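You operate a simulated robot arm through the tools that you are given. There is no shell and no other tool. Be economical: measure what you need, move in short steps, check, and stop when the job is done.

You run a simulated two-armed robot. Do the job below in one go: nothing can be reset, and whatever is moved stays where it is left.

JOB
Set the toe-in on the axle beam to the purple card's figure.
Fine: green pin into its bush first, where it stays; the clamp lever ends locked.

Only the result counts: the job must be done as asked and must still hold three seconds after the hand-in. Knocking over, shifting, dropping, spilling or breaking anything else fails it.

ROBOT AND FRAMES
Two 6-joint arms with two-finger grippers on one trunk, on a base that drives. Base frame: it is fixed to the floor where the robot stands at the start and does not move with it; the origin is under the middle of the robot, x ahead of it, y to its left, z up. Lengths are in mm, angles in degrees, forces in N, time in s.
The left shoulder is at the start at [30, 178, 988], the right one opposite. With the tool pointing down near the work surface each hand reaches from about 540 to 800 mm from the robot's upright axis, wherever it stands, measured 20 degrees to its own side. Places, roughly: adjuster bar [600, -300, 800]; brass bush on the axle beam [700, -200, 900]; clamp lever [500, -500, 800]; display [800, -300, 1000]; purple card [400, -300, 700]. Payload 2.54 kg a hand.
The tool frame of a hand sits at the grasp point between the pads (the TCP): z along the fingers, y along the line on which they close. The tips reach 30 mm beyond it. The gripper opens to 116 mm. The gripper's body begins 95 mm behind the TCP.
Orientation is that of the tool frame in the base frame, as [roll, pitch, yaw] about the fixed x, y, z axes, in that order (R = Rz(yaw) Ry(pitch) Rx(roll)). With the fingers straight down and closing along the base's y, the tool's x points along the base's -x, its y along +y and its z along -z.

CONTROLS
- The arms move only by the tool apply_moves. It takes "left_targets", "right_targets" or both (then of equal length, played together; a hand with none holds still); each is a list of rows, each an object of numbers (a shift or turn left out is 0, a gripper value left out holds the last): "rx", "ry", "rz": the turn, a rotation vector about the tool's x, y, z in units of 90 degrees (1.0 is 90 degrees); "x", "y", "z": the shift along the tool's x, y, z in units of 100 mm (1.0 is 100 mm); "claw": the opening in per cent of the stroke, from 0 (shut) to 100 (fully open). In form: [{"rx": .., "ry": .., "rz": .., "x": .., "y": .., "z": .., "claw": ..}, ...]. A call has 1 to 12 rows; each row is the pose to reach, as a shift and turn from the pose commanded when the call began, along the tool's axes at that moment. A call with a number of a shift or a turn outside -1 to 1 is refused whole. A row lasts 0.2 s, in which the tool goes at most 50 mm and 8.6 degrees; a call with a longer step from one row to the next is refused whole, and so is a gripper value outside its range. Where a pose cannot be reached the arm comes as near as it can. A force on the tool above 40 N (or 10 N above the force at the start of the call, whichever is more), or a blocked arm, ends the call early, and 0.2 s more pass. Each finger travels about 153 mm/s and halts on what it meets, pressing with about 36 N; the grip force reading is that of the motor and also rises with nothing between the fingers. The clock runs only during rows and for 0.2 s after the last one: add rows that repeat a pose to give the fingers time. The reply holds the time, the measured pose of the TCP, the force on the tool along the base axes, the opening and the grip force, in the units named above and with some noise, with the torque about the TCP (base axes, N m) and any sound that the robot's microphone picked up.
- Cameras (640 x 400 px; columns grow to the right, rows downward): "scene" is now at [34.7, -13.2, 1713.8]; the picture's right is [-0.37, -0.93, 0.00], its down [-0.76, 0.30, -0.58] and it looks along [0.54, -0.21, -0.81] (base axes); focal length 268 px, centre (320, 200). "left" rides on the left gripper at [69, 15, -122] in its tool frame; the picture's right is [-0.22, 0.98, 0.00], its down [-0.83, -0.18, -0.53] and it looks along [-0.52, -0.12, 0.85] (tool axes); focal length 251 px, centre (320, 200). "right" rides on the right gripper at [69, -15, -122] in its tool frame; the picture's right is [0.21, 0.98, 0.00], its down [-0.83, 0.18, -0.53] and it looks along [-0.52, 0.11, 0.85] (tool axes); focal length 251 px, centre (320, 200). There is no depth. A picture from a camera that has moved, and an enlarged one, comes with that camera's place and axes in the base frame and with its lens. The place of the scene camera against the robot may be out by one fixed shift of up to 25 mm in any direction.
- capture(camera): a new picture of that camera. The clock stands still meanwhile.
- lift_body(by): slides the trunk up (or, below 0, down) by that many mm; the arms and the scene camera ride with it, the base frame stays. It gives what a move gives, with no picture.
- steer(legs): drives the robot by 1 to 6 legs, each [ahead, left, turn to the left] in mm, mm and degrees, along the robot's own axes; the way and the turn of a leg run together, so that a leg with both is an arc; at most 1500 mm and 180 degrees a leg. The arms and the cameras ride along, it lands a little off, and it stops where it bumps. It gives what a move gives.
- turn_head(pan, tilt): turns the head with the scene camera to pan (to the left, within 143 degrees either way) and tilt (down, from -29 to 69), counted from straight ahead of the robot. It gives what a move gives.
- enlarge(camera, box): a new picture of the part [left, top, right, bottom] of that camera's present view, enlarged. The clock stands still meanwhile.
- close_job(): hands the job in; it is judged then, once.

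Work in short steps. Places have to be worked out from the pictures, the camera data and where the tool is seen: move nearer, look again, correct. Check each grasp and each placing, and mend what went wrong. You have 120 turns and 88 pictures in all, those below and enlarged ones among them. Open the grippers and draw the arms clear of the work before you hand the job in, unless the task says otherwise; then end with one line.

The tools are called after ">>>" as a command line: name --argument value ..., lists and objects as JSON in quotes. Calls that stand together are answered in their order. apply_moves: Moves the arms, as the interface text tells. Its arguments: {"type":"object","properties":{"left_targets":{"type":"array"},"right_targets":{"type":"array"}},"required":[]} The other tools are called the same way: lift_body (by) slides the trunk up or down; steer (legs) drives the base; turn_head (pan, tilt) turns the head that bears the scene camera; capture (camera) takes a picture; enlarge (camera, box) takes an enlarged picture of a part of a camera's view; close_job () hands the job in.

At the start:

```text
clock: 0.0
left_tcp_pos: [595.3, -19.8, 1161.8]
left_tool_rot: [179.9, 0.0, 180.0]
left_ft_force: [0.2, -0.2, 0.0]
left_torque: [-0.02, 0.0, -0.02]
left_finger_gap: 116.0
left_grip_force: 0.2
right_tcp_pos: [323.8, -438.5, 1221.3]
right_tool_rot: [179.9, 0.0, 179.9]
right_ft_force: [-0.4, -0.2, -0.2]
right_torque: [-0.01, -0.02, 0.02]
right_finger_gap: 115.9
right_grip_force: 0.0
trunk travel left (down, up): [-200.0, 340.0]
robot x, y, heading: [2.6, -1.5, -0.0]
head pan, tilt: [-21.5, 54.6]
```

scene: 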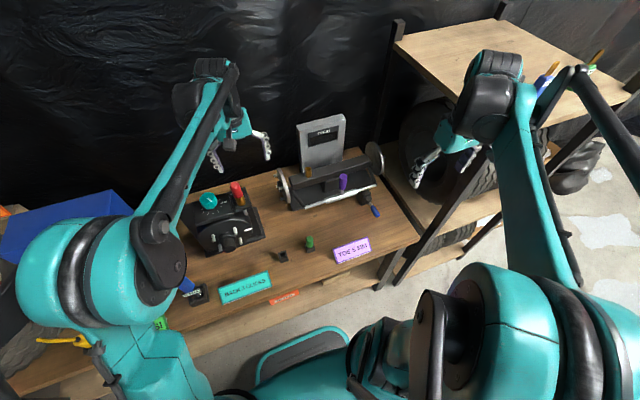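
right: 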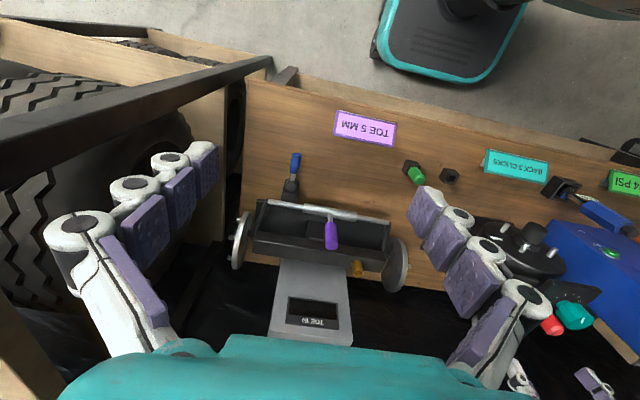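
left: 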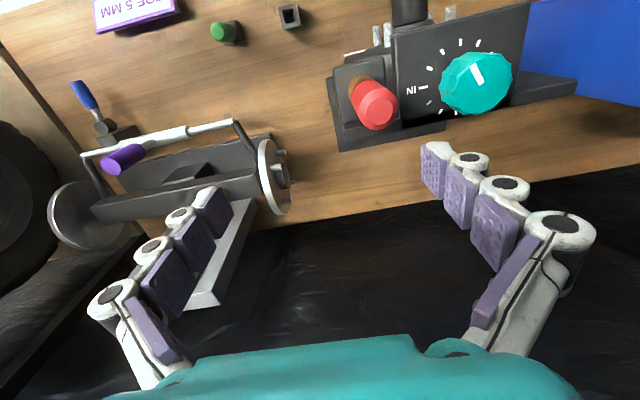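

Let me look closely at the work area first.

>>> enlarge --camera "scene" --box '[180, 90, 420, 310]'

>>> enlarge --camera "right" --box '[220, 80, 480, 350]'

>>> enlarge --camera "left" --box '[40, 0, 320, 240]'

```text
1.82 times, centred on (300, 200) of scene
camera zoom: at [34.7, -13.2, 1713.8], right [-0.37, -0.93, 0.0], down [-0.76, 0.3, -0.58], along [0.54, -0.21, -0.81], focal length 487 px, centre (356, 200)
```

zoom: 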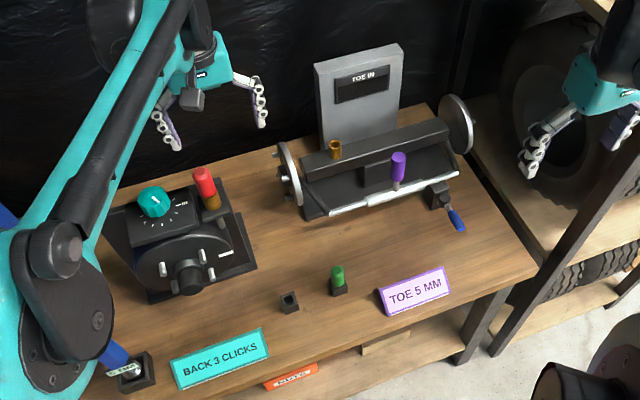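

```text
1.48 times, centred on (350, 215) of right
camera zoom: at [255.8, -454.9, 1344.3], right [-0.21, 0.98, 0.0], down [0.83, 0.18, 0.53], along [0.52, 0.11, -0.85], focal length 372 px, centre (276, 178)
```

zoom: 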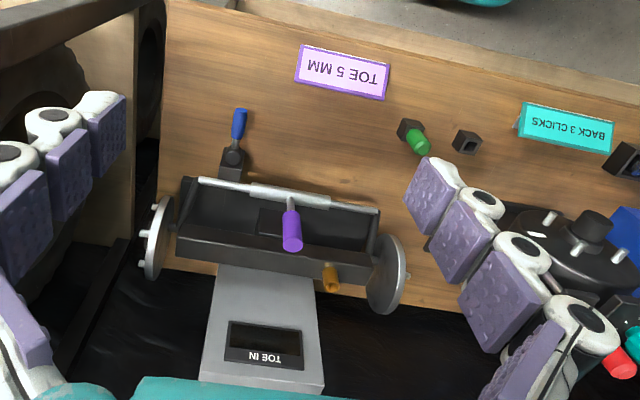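

```text
1.67 times, centred on (180, 120) of left
camera zoom: at [526.6, -5.4, 1283.4], right [0.22, 0.98, 0.0], down [0.83, -0.18, 0.53], along [0.52, -0.12, -0.85], focal length 419 px, centre (553, 333)
```

zoom: 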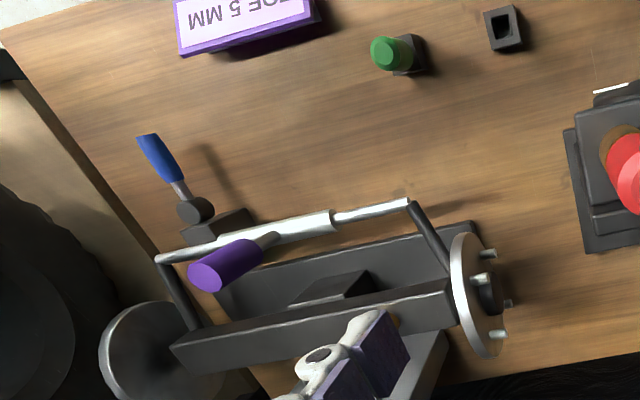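

The purple card reads "TOE 5 MM". Triangulating puts the green pin's top near (479,-163,799) and the purple handle's top near (614,-355,932). I back the base off a little for reach, then park the left arm further left.

>>> steer --legs '[[-70, 0, 0]]'

>>> apply_moves --left_targets '[{"y": 0.4}, {"y": 0.8}, {"y": 1.0}]' --right_targets '[{"y": 0.3, "z": 0.2}, {"y": 0.6, "z": 0.4}, {"y": 1.0, "z": 0.6}]'

>>> capture --camera "right"

>>> capture --camera "left"

```text
clock: 1.0
left_tcp_pos: [523.8, -21.0, 1161.7]
left_tool_rot: [-179.9, 0.0, 179.9]
left_ft_force: [-0.2, -0.2, 0.2]
left_torque: [0.0, -0.05, 0.03]
left_finger_gap: 116.2
left_grip_force: 0.1
right_tcp_pos: [250.5, -439.2, 1222.3]
right_tool_rot: [-180.0, 0.1, -180.0]
right_ft_force: [-0.6, 0.3, -0.5]
right_torque: [0.02, -0.06, 0.01]
right_finger_gap: 115.8
right_grip_force: 0.1
trunk travel left (down, up): [-200.0, 340.0]
robot x, y, heading: [-71.8, -1.1, -0.1]
head pan, tilt: [-21.5, 54.6]
```

```text
clock: 1.8
left_tcp_pos: [525.5, 80.9, 1162.0]
left_tool_rot: [-179.9, -0.1, 179.9]
left_ft_force: [0.0, 0.2, -0.2]
left_torque: [-0.05, 0.0, 0.02]
left_finger_gap: 116.0
left_grip_force: 0.1
right_tcp_pos: [253.3, -336.3, 1161.1]
right_tool_rot: [-180.0, 0.0, 179.9]
right_ft_force: [0.0, 1.0, 0.5]
right_torque: [0.0, -0.02, 0.0]
right_finger_gap: 115.8
right_grip_force: 0.1
trunk travel left (down, up): [-200.0, 340.0]
robot x, y, heading: [-70.7, 1.1, 0.1]
head pan, tilt: [-21.5, 54.6]
```

```text
81 pictures are left
camera right: at [185.4, -352.1, 1284.1], right [-0.21, 0.98, 0.0], down [0.83, 0.18, 0.53], along [0.52, 0.11, -0.85], focal length 251 px, centre (320, 200)
```

right: 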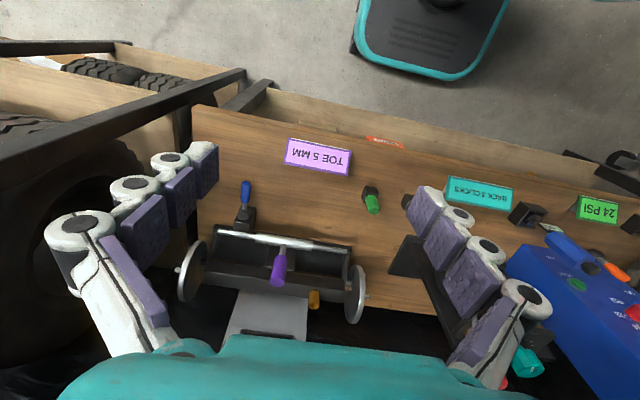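

```text
80 pictures are left
camera left: at [457.2, 95.6, 1283.9], right [0.22, 0.98, 0.0], down [0.83, -0.18, 0.53], along [0.52, -0.12, -0.85], focal length 251 px, centre (320, 200)
```

left: 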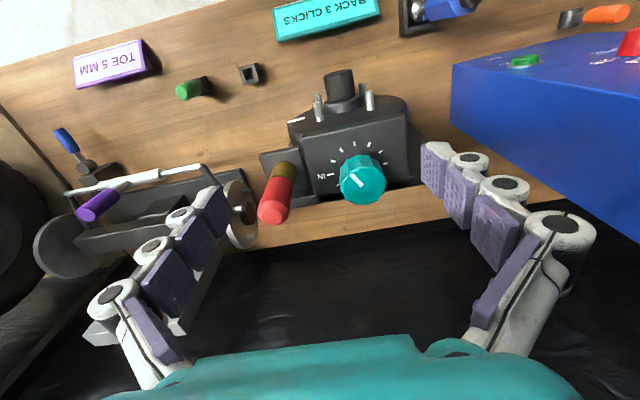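

I move the right hand over the beam for a closer look at the bush and the display.

>>> apply_moves --right_targets '[{"x": -0.4, "y": 0.1}, {"x": -0.8, "y": 0.3}, {"x": -1.0, "y": 0.4}]'

>>> apply_moves --right_targets '[{"x": -0.4, "y": 0.1}, {"x": -0.8, "y": 0.3}, {"x": -1.0, "y": 0.4}]'

>>> capture --camera "right"

```text
clock: 2.6
left_tcp_pos: [527.1, 79.2, 1160.7]
left_tool_rot: [180.0, 0.0, 179.9]
left_ft_force: [0.4, 0.4, -0.3]
left_torque: [0.0, 0.0, 0.02]
left_finger_gap: 116.4
left_grip_force: 0.1
right_tcp_pos: [353.8, -297.7, 1161.4]
right_tool_rot: [-179.9, 0.0, 179.9]
right_ft_force: [0.6, 0.5, 0.3]
right_torque: [0.03, 0.01, -0.02]
right_finger_gap: 116.0
right_grip_force: 0.1
trunk travel left (down, up): [-200.0, 340.0]
robot x, y, heading: [-69.5, -2.7, -0.0]
head pan, tilt: [-21.5, 54.6]
```

```text
clock: 3.4
left_tcp_pos: [526.5, 79.4, 1162.1]
left_tool_rot: [-180.0, 0.1, 180.0]
left_ft_force: [0.7, 0.6, -0.3]
left_torque: [0.0, 0.03, 0.03]
left_finger_gap: 115.8
left_grip_force: 0.1
right_tcp_pos: [453.9, -258.9, 1160.4]
right_tool_rot: [180.0, 0.0, 179.9]
right_ft_force: [0.3, 0.2, -0.2]
right_torque: [-0.03, 0.04, 0.0]
right_finger_gap: 115.9
right_grip_force: 0.0
trunk travel left (down, up): [-200.0, 340.0]
robot x, y, heading: [-71.6, 1.1, 0.0]
head pan, tilt: [-21.5, 54.6]
```

```text
79 pictures are left
camera right: at [386.3, -274.4, 1284.3], right [-0.21, 0.98, 0.0], down [0.83, 0.18, 0.53], along [0.52, 0.11, -0.85], focal length 251 px, centre (320, 200)
```

right: 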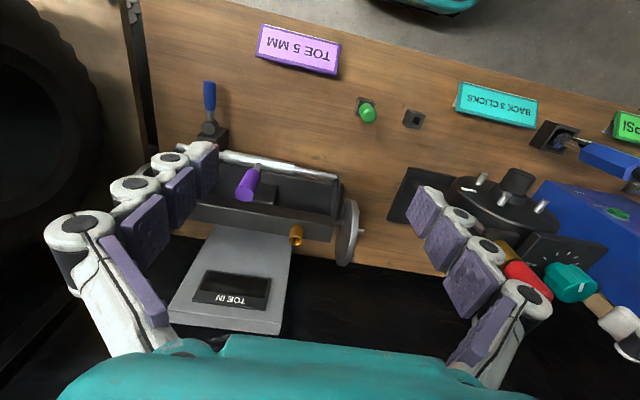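

>>> enlarge --camera "right" --box '[180, 70, 440, 330]'

>>> enlarge --camera "scene" --box '[260, 70, 420, 270]'

```text
1.54 times, centred on (310, 200) of right
camera zoom: at [386.3, -274.4, 1284.3], right [-0.21, 0.98, 0.0], down [0.83, 0.18, 0.53], along [0.52, 0.11, -0.85], focal length 387 px, centre (335, 200)
```

zoom: 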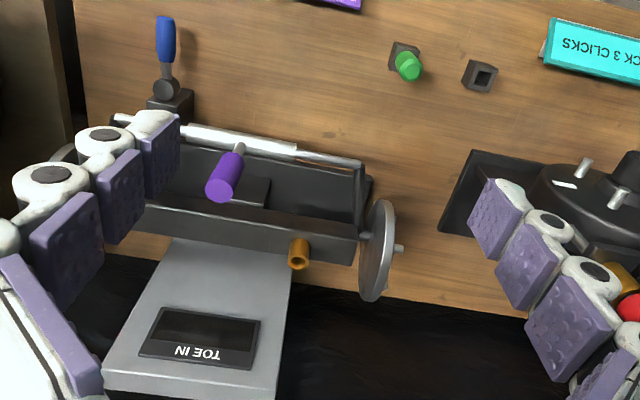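

```text
2.00 times, centred on (340, 170) of scene
camera zoom: at [-34.4, -13.3, 1713.8], right [-0.37, -0.93, 0.0], down [-0.76, 0.3, -0.58], along [0.54, -0.21, -0.82], focal length 536 px, centre (280, 260)
```

zoom: 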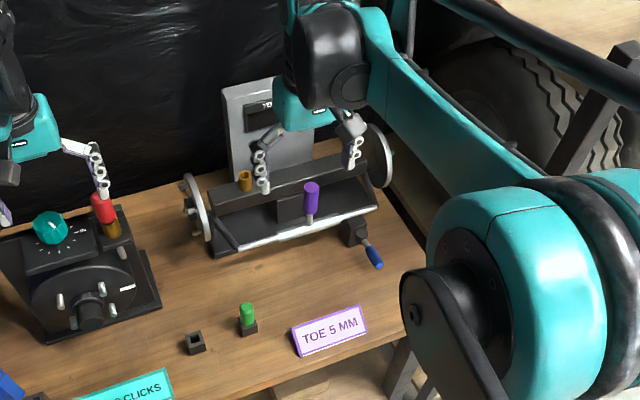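

The bush top triangulates to about (739,-251,881). I move the right hand over the green pin and look from closer in.

>>> apply_moves --right_targets '[{"x": -0.08, "y": 0.3, "z": 0.35}, {"x": -0.16, "y": 0.6, "z": 0.7}, {"x": -0.24, "y": 0.95, "z": 1.0}]'

>>> apply_moves --right_targets '[{"z": 0.45}, {"z": 0.9}, {"z": 0.9}]'

>>> capture --camera "right"

```text
clock: 4.2
left_tcp_pos: [526.7, 80.3, 1161.0]
left_tool_rot: [180.0, 0.0, 179.8]
left_ft_force: [0.3, -0.4, 0.1]
left_torque: [-0.05, 0.03, 0.01]
left_finger_gap: 116.1
left_grip_force: 0.0
right_tcp_pos: [478.5, -162.7, 1058.7]
right_tool_rot: [-179.9, -0.1, 179.9]
right_ft_force: [-0.1, -0.3, 0.1]
right_torque: [-0.03, 0.02, -0.02]
right_finger_gap: 115.7
right_grip_force: 0.1
trunk travel left (down, up): [-200.0, 340.0]
robot x, y, heading: [-70.8, 0.4, -0.2]
head pan, tilt: [-21.5, 54.6]
```

```text
clock: 5.0
left_tcp_pos: [526.3, 80.0, 1161.8]
left_tool_rot: [-180.0, 0.0, 179.9]
left_ft_force: [-0.7, -0.2, -0.8]
left_torque: [0.0, -0.02, -0.01]
left_finger_gap: 116.1
left_grip_force: 0.1
right_tcp_pos: [475.6, -162.9, 970.7]
right_tool_rot: [-180.0, 0.0, -179.9]
right_ft_force: [0.1, 0.1, 0.3]
right_torque: [-0.01, 0.01, 0.02]
right_finger_gap: 116.1
right_grip_force: 0.1
trunk travel left (down, up): [-200.0, 340.0]
robot x, y, heading: [-68.5, 3.9, -0.1]
head pan, tilt: [-21.5, 54.6]
```

```text
76 pictures are left
camera right: at [408.4, -179.7, 1093.7], right [-0.21, 0.98, 0.0], down [0.83, 0.18, 0.53], along [0.52, 0.11, -0.85], focal length 251 px, centre (320, 200)
```

right: 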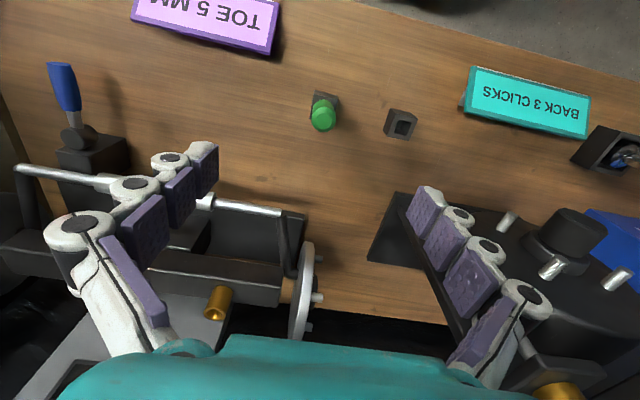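

>>> enlarge --camera "right" --box '[280, 70, 440, 170]'

>>> enlarge --camera "left" --box '[150, 40, 290, 130]'

```text
4.00 times, centred on (360, 120) of right
camera zoom: at [408.4, -179.7, 1093.7], right [-0.21, 0.98, 0.0], down [0.83, 0.18, 0.53], along [0.52, 0.11, -0.85], focal length 1006 px, centre (160, 520)
```

zoom: 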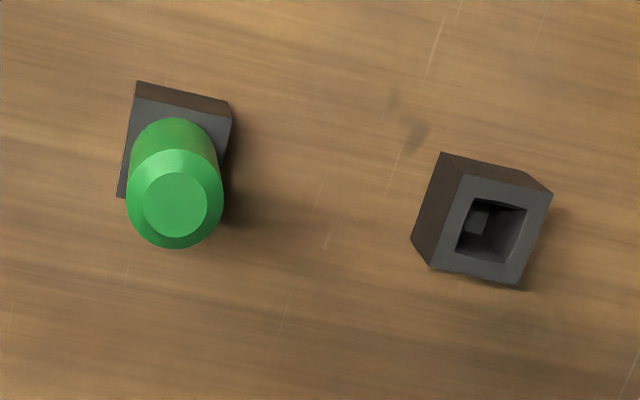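

```text
4.44 times, centred on (220, 85) of left
camera zoom: at [457.0, 94.1, 1284.1], right [0.22, 0.98, 0.0], down [0.83, -0.18, 0.53], along [0.52, -0.12, -0.85], focal length 1118 px, centre (764, 711)
```

zoom: 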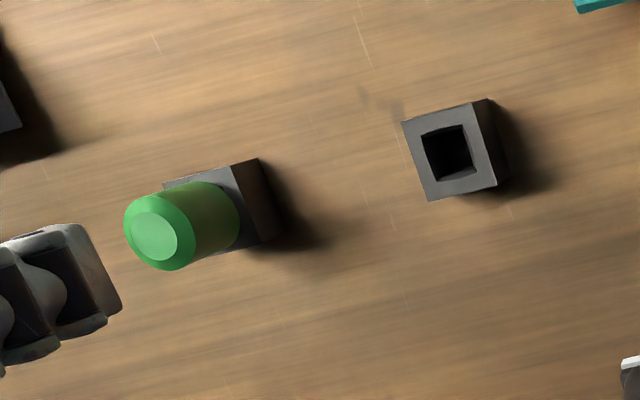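

Refined, the pin top is at (479,-161,810), with a head about 26 mm wide in a low holder. I descend over it with the gripper half open.

>>> apply_moves --right_targets '[{"x": -0.03, "y": 0.02, "z": 0.4, "claw": 55}, {"x": -0.03, "y": 0.02, "z": 0.8, "claw": 55}, {"x": -0.03, "y": 0.02, "z": 1.0, "claw": 55}]'

>>> capture --camera "right"

```text
clock: 5.8
left_tcp_pos: [524.9, 78.8, 1162.1]
left_tool_rot: [-179.9, 0.0, 179.9]
left_ft_force: [-0.2, 0.5, -1.4]
left_torque: [0.03, -0.02, 0.01]
left_finger_gap: 115.9
left_grip_force: 0.0
right_tcp_pos: [480.2, -161.6, 870.2]
right_tool_rot: [-180.0, 0.0, 180.0]
right_ft_force: [0.3, 0.5, -0.4]
right_torque: [-0.01, 0.0, -0.01]
right_finger_gap: 64.1
right_grip_force: 0.0
trunk travel left (down, up): [-200.0, 340.0]
robot x, y, heading: [-69.3, -0.5, 0.1]
head pan, tilt: [-21.5, 54.6]
```

```text
73 pictures are left
camera right: at [412.9, -177.7, 993.6], right [-0.21, 0.98, 0.0], down [0.83, 0.18, 0.53], along [0.52, 0.11, -0.85], focal length 251 px, centre (320, 200)
```

right: 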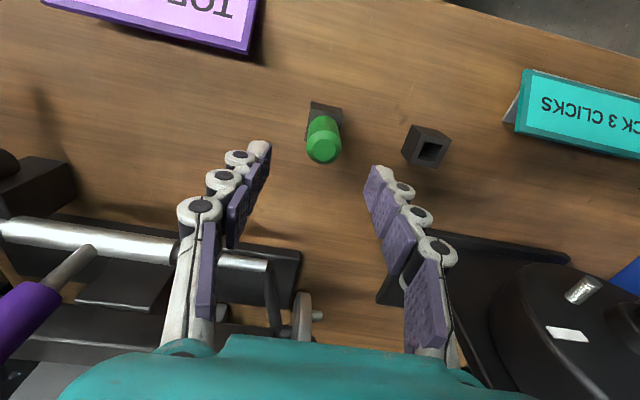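

The position is confirmed, so I descend to z≈793 and close.

>>> apply_moves --right_targets '[{"z": 0.4}, {"z": 0.77}, {"z": 0.77}]'

>>> apply_moves --right_targets '[{"claw": 0}, {"claw": 0}, {"claw": 0}]'

>>> capture --camera "right"

```text
clock: 6.6
left_tcp_pos: [525.9, 78.2, 1161.3]
left_tool_rot: [180.0, 0.0, 179.9]
left_ft_force: [0.7, -1.0, 0.3]
left_torque: [0.01, 0.01, 0.02]
left_finger_gap: 116.0
left_grip_force: 0.0
right_tcp_pos: [478.4, -162.6, 792.4]
right_tool_rot: [-179.9, 0.0, 180.0]
right_ft_force: [0.5, -0.8, 0.1]
right_torque: [0.01, 0.0, 0.02]
right_finger_gap: 64.0
right_grip_force: 0.1
trunk travel left (down, up): [-200.0, 340.0]
robot x, y, heading: [-69.9, 2.1, 0.1]
head pan, tilt: [-21.5, 54.6]
```

```text
clock: 7.4
left_tcp_pos: [526.2, 79.5, 1160.6]
left_tool_rot: [180.0, 0.0, 179.9]
left_ft_force: [-1.4, -0.1, -1.0]
left_torque: [-0.01, 0.03, 0.0]
left_finger_gap: 115.9
left_grip_force: 0.0
right_tcp_pos: [479.9, -161.8, 793.0]
right_tool_rot: [180.0, 0.0, 180.0]
right_ft_force: [-0.2, 8.4, -0.3]
right_torque: [0.36, -0.01, 0.01]
right_finger_gap: 26.3
right_grip_force: 36.0
trunk travel left (down, up): [-200.0, 340.0]
robot x, y, heading: [-69.5, -1.9, 0.1]
head pan, tilt: [-21.5, 54.6]
```

```text
72 pictures are left
camera right: at [411.9, -177.2, 916.4], right [-0.21, 0.98, 0.0], down [0.83, 0.18, 0.53], along [0.52, 0.11, -0.85], focal length 251 px, centre (320, 200)
```

right: 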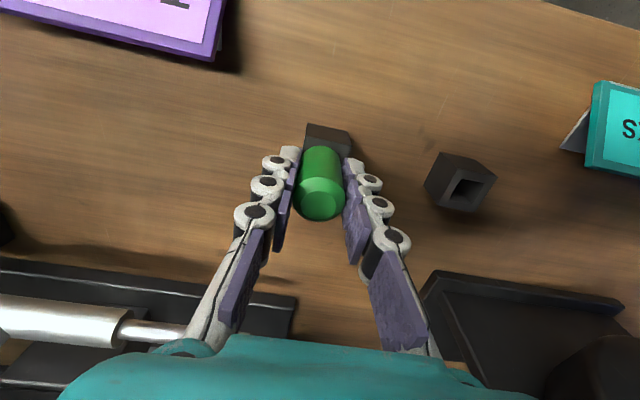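

The grip holds a 26 mm head. I lift straight up.

>>> apply_moves --right_targets '[{"z": -0.2}, {"z": -0.5}, {"z": -1.0}]'

>>> apply_moves --right_targets '[{"z": -0.4}, {"z": -0.9}, {"z": -0.9}]'

>>> capture --camera "right"

>>> capture --camera "left"

```text
clock: 8.2
left_tcp_pos: [525.4, 79.2, 1162.5]
left_tool_rot: [-179.9, 0.2, 179.9]
left_ft_force: [-0.6, -0.5, -0.5]
left_torque: [0.01, -0.03, 0.0]
left_finger_gap: 115.9
left_grip_force: 0.1
right_tcp_pos: [478.3, -163.8, 894.9]
right_tool_rot: [-179.9, 0.0, 179.9]
right_ft_force: [-0.2, -0.2, 0.7]
right_torque: [0.0, -0.04, 0.0]
right_finger_gap: 26.5
right_grip_force: 36.3
trunk travel left (down, up): [-200.0, 340.0]
robot x, y, heading: [-69.6, -2.4, -0.3]
head pan, tilt: [-21.5, 54.6]
```

```text
clock: 9.0
left_tcp_pos: [527.3, 79.2, 1161.4]
left_tool_rot: [179.9, 0.0, 179.8]
left_ft_force: [0.5, 0.1, 0.2]
left_torque: [-0.01, 0.02, 0.01]
left_finger_gap: 115.9
left_grip_force: 0.0
right_tcp_pos: [481.3, -161.8, 983.4]
right_tool_rot: [180.0, 0.1, 180.0]
right_ft_force: [0.0, 0.1, 0.3]
right_torque: [0.03, 0.01, 0.01]
right_finger_gap: 26.6
right_grip_force: 35.7
trunk travel left (down, up): [-200.0, 340.0]
robot x, y, heading: [-73.2, -0.4, 0.0]
head pan, tilt: [-21.5, 54.6]
```

```text
71 pictures are left
camera right: at [412.8, -178.5, 1107.2], right [-0.21, 0.98, 0.0], down [0.83, 0.18, 0.53], along [0.52, 0.11, -0.85], focal length 251 px, centre (320, 200)
```

right: 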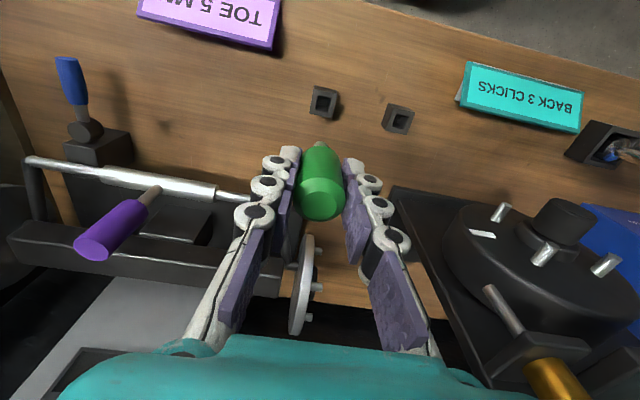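

```text
70 pictures are left
camera left: at [457.9, 93.9, 1283.6], right [0.22, 0.98, 0.0], down [0.83, -0.18, 0.53], along [0.52, -0.12, -0.85], focal length 251 px, centre (320, 200)
```

left: 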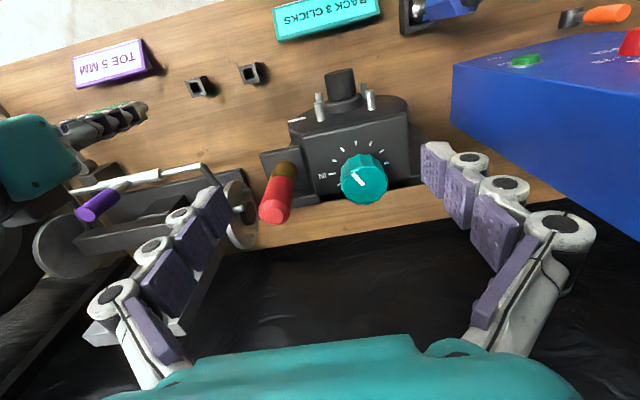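

The pin is out and held upright. I drive forward to get the reach back, then approach above the bush.

>>> steer --legs '[[80, 0, 0]]'

>>> apply_moves --right_targets '[{"x": -0.4, "y": -0.2, "z": -0.2}, {"x": -0.8, "y": -0.5, "z": -0.2}, {"x": -1.0, "y": -0.88, "z": -0.2}]'

>>> apply_moves --right_targets '[{"x": -0.3}, {"x": -0.6}, {"x": -0.6}]'

>>> capture --camera "right"

>>> enlarge --camera "scene" --box '[240, 60, 400, 220]'

```text
clock: 10.1
left_tcp_pos: [606.9, 78.3, 1161.0]
left_tool_rot: [-180.0, -0.1, 179.8]
left_ft_force: [0.3, 0.6, 0.0]
left_torque: [-0.01, 0.04, -0.02]
left_finger_gap: 116.2
left_grip_force: 0.1
right_tcp_pos: [560.4, -162.8, 983.7]
right_tool_rot: [-180.0, -0.1, -179.9]
right_ft_force: [0.6, 0.3, -1.6]
right_torque: [-0.02, 0.05, -0.01]
right_finger_gap: 26.6
right_grip_force: 35.9
trunk travel left (down, up): [-200.0, 340.0]
robot x, y, heading: [9.2, -2.0, 0.2]
head pan, tilt: [-21.5, 54.6]
```

```text
clock: 10.9
left_tcp_pos: [605.5, 78.0, 1161.2]
left_tool_rot: [-180.0, 0.0, 179.9]
left_ft_force: [-0.9, 0.0, -0.3]
left_torque: [0.03, -0.01, -0.01]
left_finger_gap: 116.1
left_grip_force: 0.1
right_tcp_pos: [660.2, -251.2, 1003.4]
right_tool_rot: [-180.0, -0.1, -179.9]
right_ft_force: [0.9, -0.2, 0.0]
right_torque: [0.01, 0.02, 0.02]
right_finger_gap: 26.4
right_grip_force: 35.6
trunk travel left (down, up): [-200.0, 340.0]
robot x, y, heading: [9.1, 0.8, 0.4]
head pan, tilt: [-21.5, 54.6]
```

```text
clock: 11.7
left_tcp_pos: [605.4, 78.6, 1161.7]
left_tool_rot: [180.0, 0.0, 179.9]
left_ft_force: [0.2, 0.8, -0.3]
left_torque: [0.0, -0.01, 0.0]
left_finger_gap: 115.7
left_grip_force: 0.1
right_tcp_pos: [718.7, -250.6, 1005.2]
right_tool_rot: [180.0, -0.1, -180.0]
right_ft_force: [0.3, -0.6, -0.7]
right_torque: [-0.01, 0.0, -0.02]
right_finger_gap: 26.5
right_grip_force: 35.7
trunk travel left (down, up): [-200.0, 340.0]
robot x, y, heading: [10.6, -1.9, 0.0]
head pan, tilt: [-21.5, 54.6]
```

```text
69 pictures are left
camera right: at [651.5, -267.4, 1127.7], right [-0.21, 0.98, 0.0], down [0.83, 0.18, 0.53], along [0.52, 0.11, -0.85], focal length 251 px, centre (320, 200)
```

right: 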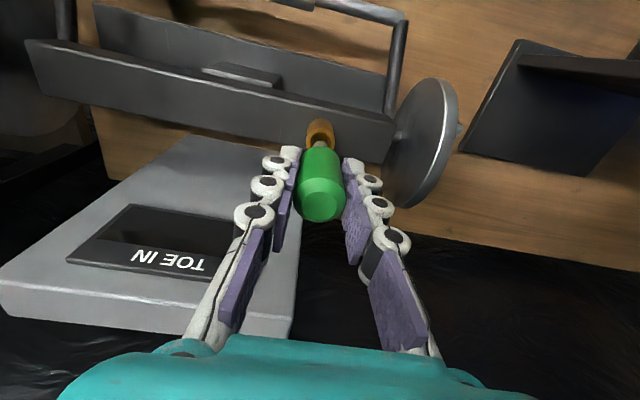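

```text
2.50 times, centred on (320, 140) of scene
camera zoom: at [43.8, -13.4, 1713.8], right [-0.37, -0.93, 0.0], down [-0.76, 0.3, -0.58], along [0.54, -0.21, -0.81], focal length 670 px, centre (320, 350)
```

zoom: 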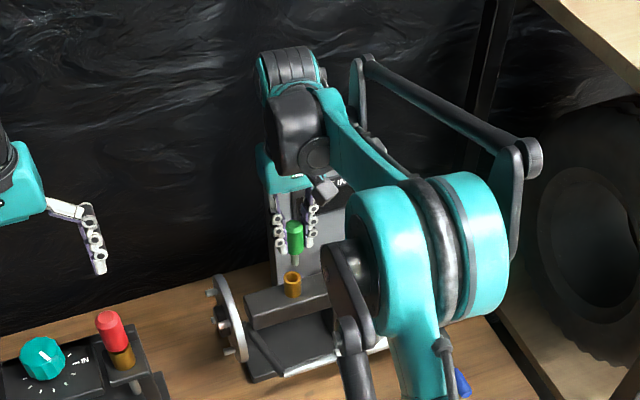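

>>> enlarge --camera "right" --box '[270, 100, 370, 230]'

>>> enlarge --camera "scene" --box '[295, 85, 335, 125]'

```text
3.08 times, centred on (320, 165) of right
camera zoom: at [651.5, -267.4, 1127.7], right [-0.21, 0.98, 0.0], down [0.83, 0.18, 0.53], along [0.52, 0.11, -0.85], focal length 774 px, centre (320, 308)
```

zoom: 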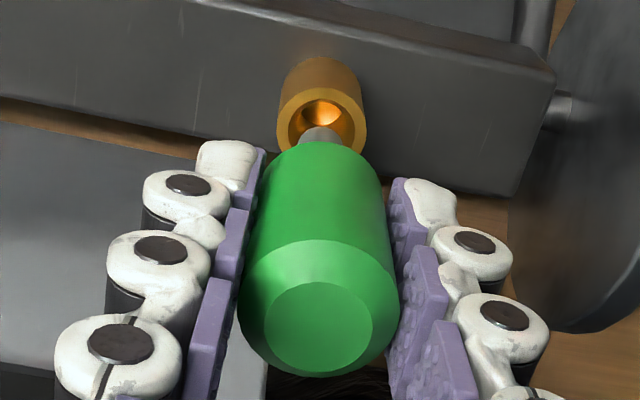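

```text
10.00 times, centred on (315, 105) of scene
camera zoom: at [43.8, -13.4, 1713.8], right [-0.37, -0.93, 0.0], down [-0.76, 0.3, -0.58], along [0.54, -0.21, -0.81], focal length 2679 px, centre (370, 1150)
```

zoom: 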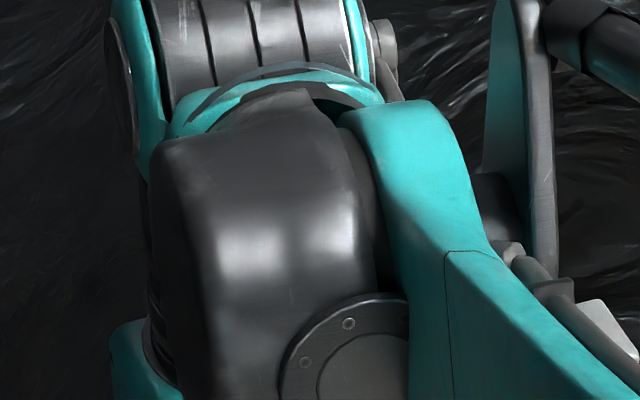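

The pin head is about 50 mm long with a roughly 30 mm shank, so the tip sits about 64 mm below the TCP. I shift to just above the bush and check the alignment.

>>> apply_moves --right_targets '[{"x": -0.05, "y": 0.01, "z": 0.1}, {"x": -0.1, "y": 0.02, "z": 0.3}, {"x": -0.1, "y": 0.02, "z": 0.3}]'

>>> enlarge --camera "right" --box '[270, 100, 370, 230]'

>>> enlarge --camera "scene" --box '[280, 120, 345, 180]'

>>> enlarge --camera "left" --box '[0, 60, 260, 300]'

```text
clock: 12.5
left_tcp_pos: [603.9, 79.5, 1162.2]
left_tool_rot: [-180.0, 0.0, 179.9]
left_ft_force: [0.5, 0.6, 0.3]
left_torque: [-0.01, -0.02, 0.0]
left_finger_gap: 115.8
left_grip_force: 0.1
right_tcp_pos: [729.1, -249.3, 974.3]
right_tool_rot: [-180.0, 0.1, 180.0]
right_ft_force: [-1.0, 0.7, -0.9]
right_torque: [-0.01, 0.01, -0.04]
right_finger_gap: 26.3
right_grip_force: 35.7
trunk travel left (down, up): [-200.0, 340.0]
robot x, y, heading: [10.7, -0.9, -0.1]
head pan, tilt: [-21.5, 54.6]
```

```text
3.08 times, centred on (320, 165) of right
camera zoom: at [661.7, -265.3, 1097.3], right [-0.21, 0.98, 0.0], down [0.83, 0.18, 0.53], along [0.52, 0.11, -0.85], focal length 774 px, centre (320, 308)
```

zoom: 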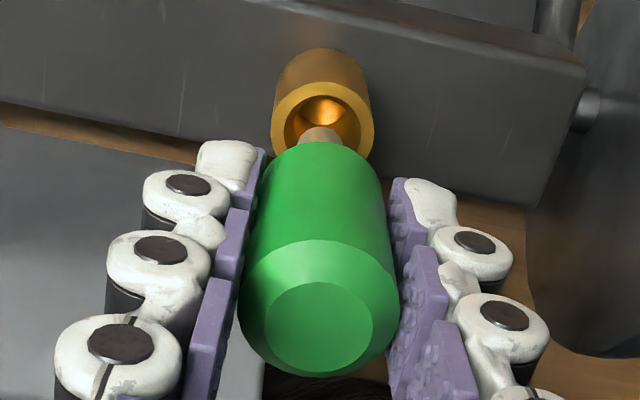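

```text
6.67 times, centred on (312, 150) of scene
camera zoom: at [43.7, -13.1, 1713.8], right [-0.37, -0.93, 0.0], down [-0.76, 0.3, -0.58], along [0.54, -0.21, -0.81], focal length 1786 px, centre (370, 533)
```

zoom: 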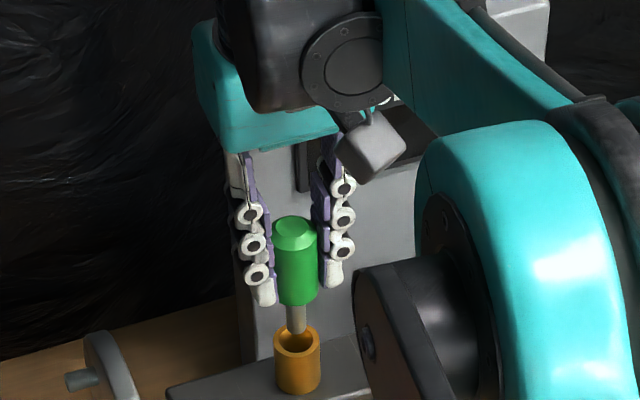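

```text
1.67 times, centred on (130, 180) of left
camera zoom: at [536.5, 94.0, 1284.1], right [0.22, 0.98, 0.0], down [0.83, -0.18, 0.53], along [0.52, -0.12, -0.85], focal length 419 px, centre (637, 233)
```

zoom: 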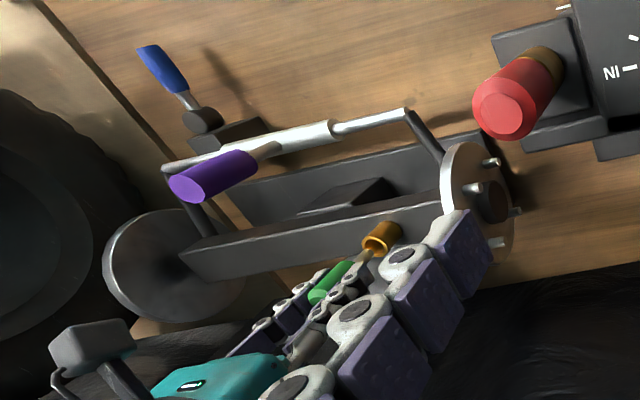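

>>> enlarge --camera "left" --box '[110, 165, 190, 245]'

```text
5.00 times, centred on (150, 205) of left
camera zoom: at [536.5, 94.0, 1284.1], right [0.22, 0.98, 0.0], down [0.83, -0.18, 0.53], along [0.52, -0.12, -0.85], focal length 1257 px, centre (1170, 175)
```

zoom: 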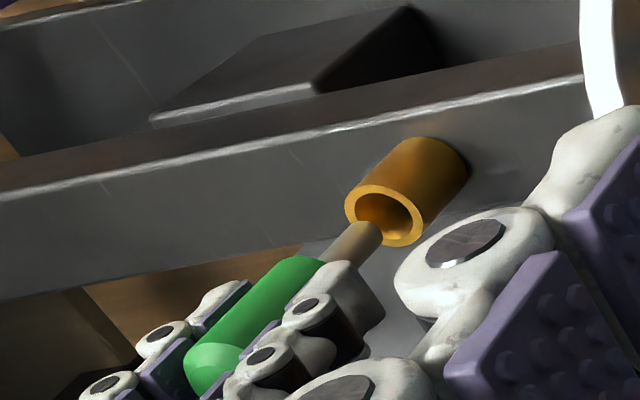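

The left view shows the shank axis running straight into the bush centre, and the scene view agrees. I lower gently and watch the force.

>>> apply_moves --right_targets '[{"z": 0.06}, {"z": 0.12}, {"z": 0.18}, {"z": 0.22}]'

>>> enlarge --camera "left" --box '[110, 165, 190, 245]'

```text
clock: 13.5
left_tcp_pos: [604.6, 80.1, 1162.2]
left_tool_rot: [180.0, 0.0, 180.0]
left_ft_force: [-0.1, -0.1, 0.2]
left_torque: [0.01, -0.02, 0.01]
left_finger_gap: 116.0
left_grip_force: 0.1
right_tcp_pos: [729.5, -249.5, 951.7]
right_tool_rot: [-180.0, -0.1, 180.0]
right_ft_force: [0.1, 1.1, -0.5]
right_torque: [0.0, 0.0, 0.03]
right_finger_gap: 26.6
right_grip_force: 35.7
trunk travel left (down, up): [-200.0, 340.0]
robot x, y, heading: [6.6, 0.1, 0.0]
head pan, tilt: [-21.5, 54.6]
```

```text
5.00 times, centred on (150, 205) of left
camera zoom: at [537.0, 93.9, 1283.8], right [0.22, 0.98, 0.0], down [0.83, -0.18, 0.53], along [0.52, -0.12, -0.85], focal length 1257 px, centre (1170, 175)
```

zoom: 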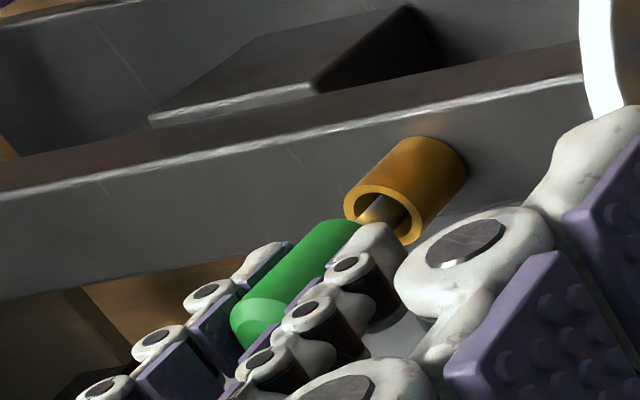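

The shank is entering with no contact force. I continue down until it seats.

>>> apply_moves --right_targets '[{"z": 0.05}, {"z": 0.1}, {"z": 0.15}, {"z": 0.2}, {"z": 0.25}, {"z": 0.28}]'

>>> enlarge --camera "left" --box '[110, 165, 190, 245]'

>>> enlarge --camera "right" --box '[120, 100, 380, 300]'

```text
clock: 14.9
left_tcp_pos: [603.2, 80.3, 1163.4]
left_tool_rot: [179.9, 0.1, 179.8]
left_ft_force: [0.3, -0.8, -0.3]
left_torque: [0.02, -0.04, -0.01]
left_finger_gap: 116.0
left_grip_force: 0.1
right_tcp_pos: [728.5, -247.8, 927.2]
right_tool_rot: [-179.9, 0.1, 179.9]
right_ft_force: [4.8, -4.1, 32.3]
right_torque: [-0.06, -0.16, -0.03]
right_finger_gap: 26.1
right_grip_force: 36.1
trunk travel left (down, up): [-200.0, 340.0]
robot x, y, heading: [10.1, 0.6, 0.0]
head pan, tilt: [-21.5, 54.6]
```

```text
5.00 times, centred on (150, 205) of left
camera zoom: at [534.4, 94.5, 1285.1], right [0.22, 0.98, 0.0], down [0.82, -0.18, 0.54], along [0.52, -0.12, -0.84], focal length 1257 px, centre (1170, 175)
```

zoom: 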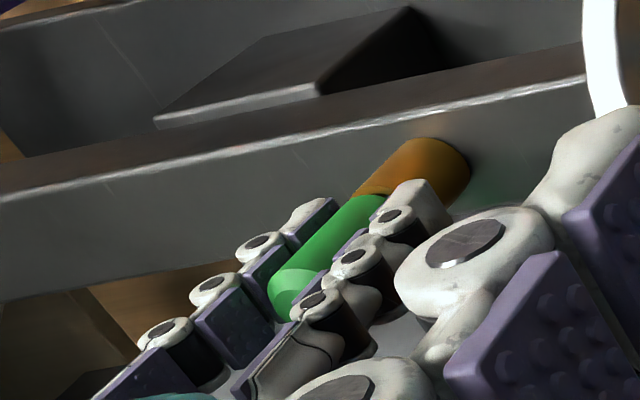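

```text
2.00 times, centred on (250, 200) of right
camera zoom: at [659.6, -264.2, 1049.2], right [-0.21, 0.98, 0.0], down [0.83, 0.18, 0.54], along [0.52, 0.11, -0.84], focal length 503 px, centre (460, 200)
```

zoom: 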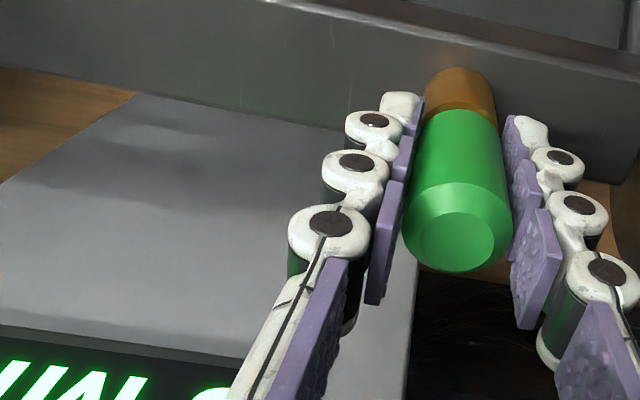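

The pin has seated with 32 N of contact, and the display has lit up. I release gently, rise, and read the display.

>>> apply_moves --right_targets '[{"z": -0.01, "claw": 40}, {"z": -0.01, "claw": 40}]'

>>> apply_moves --right_targets '[{"z": -0.4}, {"z": -0.8}, {"z": -1.0}]'

>>> apply_moves --right_targets '[{"x": 0.4, "z": -0.2}, {"x": 0.8, "z": -0.4}, {"x": 1.0, "z": -0.6}]'

>>> capture --camera "right"

```text
clock: 15.5
left_tcp_pos: [606.2, 79.3, 1160.9]
left_tool_rot: [-180.0, 0.0, 179.9]
left_ft_force: [0.1, 0.3, 1.3]
left_torque: [0.01, -0.01, -0.02]
left_finger_gap: 116.0
left_grip_force: 0.0
right_tcp_pos: [729.5, -248.5, 924.6]
right_tool_rot: [-180.0, 0.0, 179.9]
right_ft_force: [0.6, -0.4, 0.6]
right_torque: [0.01, 0.01, 0.03]
right_finger_gap: 46.5
right_grip_force: 0.0
trunk travel left (down, up): [-200.0, 340.0]
robot x, y, heading: [9.8, 6.2, 0.2]
head pan, tilt: [-21.5, 54.6]
```

```text
clock: 16.3
left_tcp_pos: [604.2, 78.9, 1161.7]
left_tool_rot: [179.9, -0.1, 179.9]
left_ft_force: [-0.3, -0.8, 0.2]
left_torque: [0.01, -0.02, -0.02]
left_finger_gap: 116.0
left_grip_force: 0.1
right_tcp_pos: [729.1, -248.6, 1025.2]
right_tool_rot: [-179.9, 0.0, -180.0]
right_ft_force: [-1.0, 0.0, -0.1]
right_torque: [0.0, -0.01, 0.02]
right_finger_gap: 46.4
right_grip_force: 0.0
trunk travel left (down, up): [-200.0, 340.0]
robot x, y, heading: [9.8, 0.2, 0.1]
head pan, tilt: [-21.5, 54.6]
```

```text
clock: 17.1
left_tcp_pos: [603.4, 79.9, 1161.0]
left_tool_rot: [180.0, 0.1, 179.9]
left_ft_force: [0.4, -0.3, 0.1]
left_torque: [0.0, -0.03, 0.0]
left_finger_gap: 116.2
left_grip_force: 0.0
right_tcp_pos: [627.4, -250.3, 1086.9]
right_tool_rot: [179.9, 0.0, 179.9]
right_ft_force: [0.4, -0.2, 0.2]
right_torque: [0.02, -0.02, -0.03]
right_finger_gap: 46.5
right_grip_force: 0.1
trunk travel left (down, up): [-200.0, 340.0]
robot x, y, heading: [7.6, 0.6, -0.1]
head pan, tilt: [-21.5, 54.6]
```

```text
58 pictures are left
camera right: at [560.3, -264.9, 1208.2], right [-0.21, 0.98, 0.0], down [0.83, 0.18, 0.53], along [0.52, 0.11, -0.85], focal length 251 px, centre (320, 200)
```

right: 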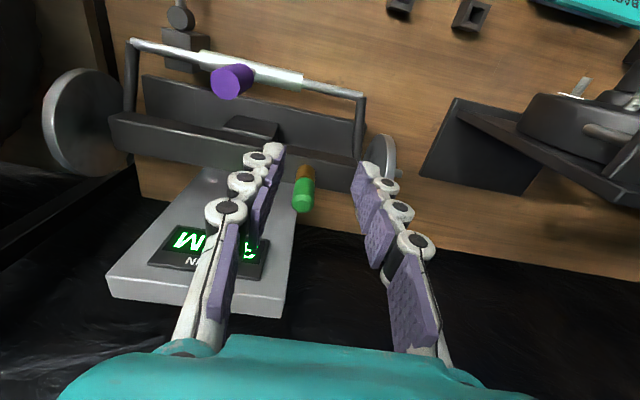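

>>> apply_moves --right_targets '[{"x": 0.4, "y": -0.3, "z": -0.2}, {"x": 0.8, "y": -0.6, "z": -0.4}, {"x": 1.0, "y": -0.9, "z": -0.6}]'

>>> capture --camera "right"

>>> capture --camera "scene"

```text
refused: row 1 steps farther than a row can; nothing moved
```

```text
57 pictures are left
camera right: at [560.3, -264.9, 1208.2], right [-0.21, 0.98, 0.0], down [0.83, 0.18, 0.53], along [0.52, 0.11, -0.85], focal length 251 px, centre (320, 200)
```

right: 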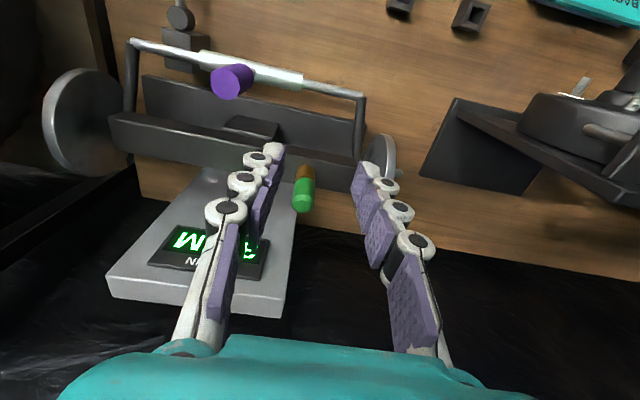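

```text
56 pictures are left
camera scene: at [42.8, -13.0, 1713.8], right [-0.37, -0.93, 0.0], down [-0.76, 0.3, -0.58], along [0.54, -0.21, -0.81], focal length 268 px, centre (320, 200)
```

scene: 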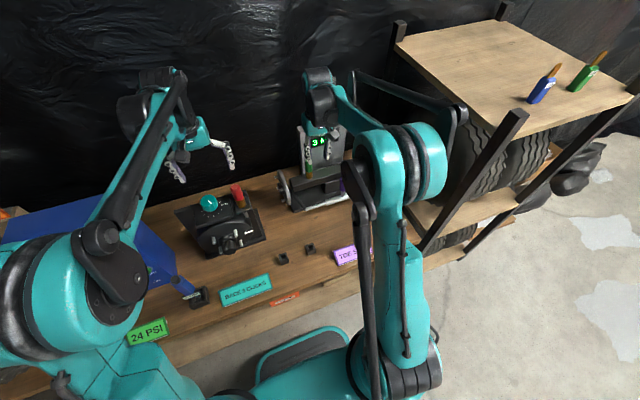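

The reading starts with "3." and is partly hidden. I move the right hand back and to the right, to see both the display and the clamp lever.

>>> apply_moves --right_targets '[{"x": 0.3, "y": -0.3}, {"x": 0.6, "y": -0.6}, {"x": 0.9, "y": -0.9}]'

>>> apply_moves --right_targets '[{"x": 0.3, "y": -0.3}, {"x": 0.5, "y": -0.6}, {"x": 0.5, "y": -0.9}]'

>>> capture --camera "right"

>>> enlarge --camera "scene" --box '[270, 100, 390, 240]'

```text
clock: 17.9
left_tcp_pos: [604.8, 79.4, 1162.9]
left_tool_rot: [179.9, 0.1, -180.0]
left_ft_force: [-0.1, 0.2, 0.0]
left_torque: [0.01, -0.04, 0.01]
left_finger_gap: 115.9
left_grip_force: 0.1
right_tcp_pos: [537.3, -340.3, 1085.4]
right_tool_rot: [-180.0, 0.1, -180.0]
right_ft_force: [0.2, 1.0, 0.8]
right_torque: [0.01, -0.03, 0.0]
right_finger_gap: 46.4
right_grip_force: 0.1
trunk travel left (down, up): [-200.0, 340.0]
robot x, y, heading: [9.6, 1.4, 0.3]
head pan, tilt: [-21.5, 54.6]
```

```text
clock: 18.7
left_tcp_pos: [606.0, 77.4, 1161.6]
left_tool_rot: [-179.9, 0.0, 180.0]
left_ft_force: [0.1, 0.2, 0.4]
left_torque: [0.04, -0.02, 0.01]
left_finger_gap: 116.0
left_grip_force: 0.1
right_tcp_pos: [491.1, -429.5, 1084.2]
right_tool_rot: [179.9, 0.0, -180.0]
right_ft_force: [-0.9, -1.2, -0.4]
right_torque: [0.06, -0.01, -0.03]
right_finger_gap: 46.3
right_grip_force: 0.1
trunk travel left (down, up): [-200.0, 340.0]
robot x, y, heading: [10.1, -0.6, -0.1]
head pan, tilt: [-21.5, 54.6]
```

```text
55 pictures are left
camera right: at [422.4, -446.1, 1207.4], right [-0.21, 0.98, 0.0], down [0.83, 0.18, 0.53], along [0.52, 0.12, -0.85], focal length 251 px, centre (320, 200)
```

right: 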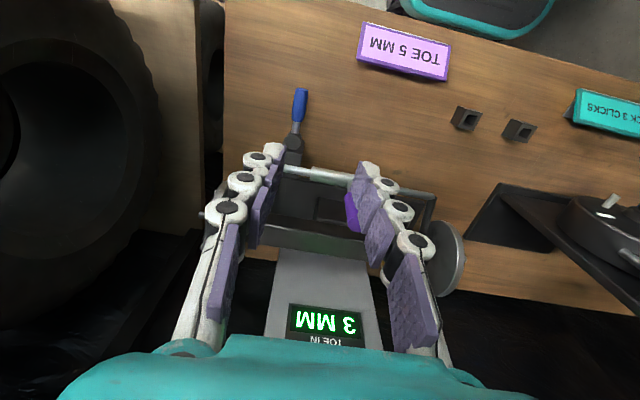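

```text
2.86 times, centred on (330, 170) of scene
camera zoom: at [44.6, -14.8, 1713.7], right [-0.37, -0.93, 0.0], down [-0.76, 0.3, -0.58], along [0.54, -0.21, -0.82], focal length 765 px, centre (291, 286)
```

zoom: 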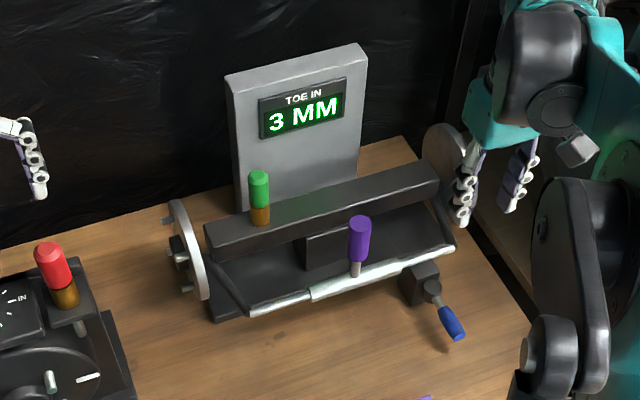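

The display reads 3 MM and needs 5. Now I look closely at the lever and bar.

>>> enlarge --camera "right" --box '[260, 70, 380, 240]'

>>> enlarge --camera "scene" --box '[330, 150, 400, 200]'

>>> enlarge --camera "left" --box '[40, 70, 200, 190]'

```text
2.35 times, centred on (320, 155) of right
camera zoom: at [422.4, -446.1, 1207.4], right [-0.21, 0.98, 0.0], down [0.83, 0.18, 0.53], along [0.52, 0.12, -0.85], focal length 592 px, centre (320, 306)
```

zoom: 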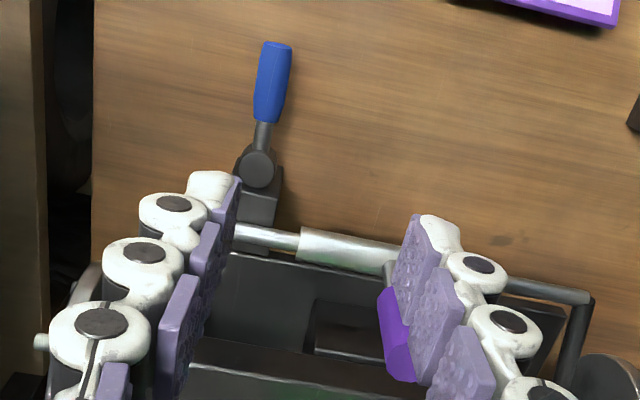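

```text
8.00 times, centred on (365, 175) of scene
camera zoom: at [44.6, -14.8, 1713.7], right [-0.37, -0.93, 0.0], down [-0.76, 0.3, -0.58], along [0.54, -0.21, -0.82], focal length 2143 px, centre (-40, 400)
```

zoom: 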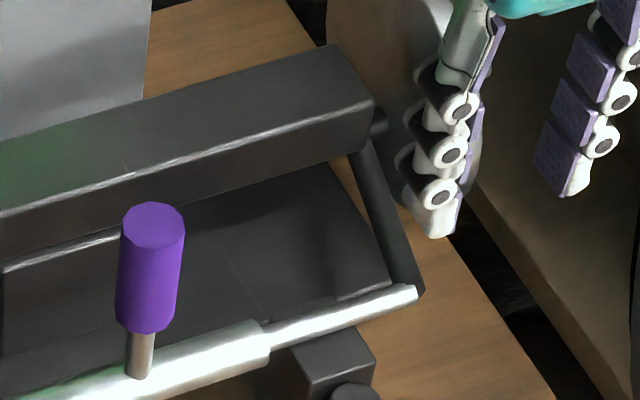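

```text
3.33 times, centred on (120, 130) of left
camera zoom: at [537.1, 92.8, 1283.8], right [0.22, 0.98, 0.0], down [0.83, -0.18, 0.53], along [0.52, -0.11, -0.85], focal length 838 px, centre (987, 433)
```

zoom: 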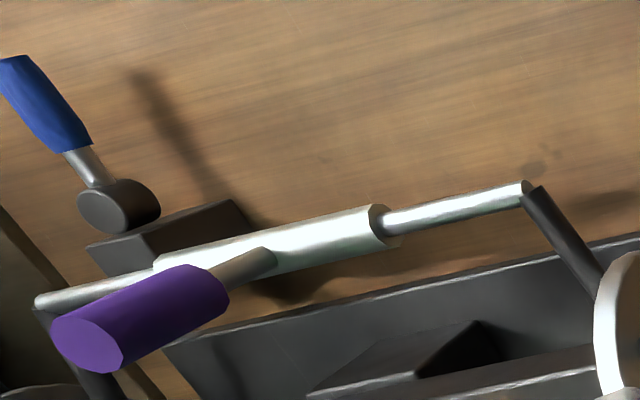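

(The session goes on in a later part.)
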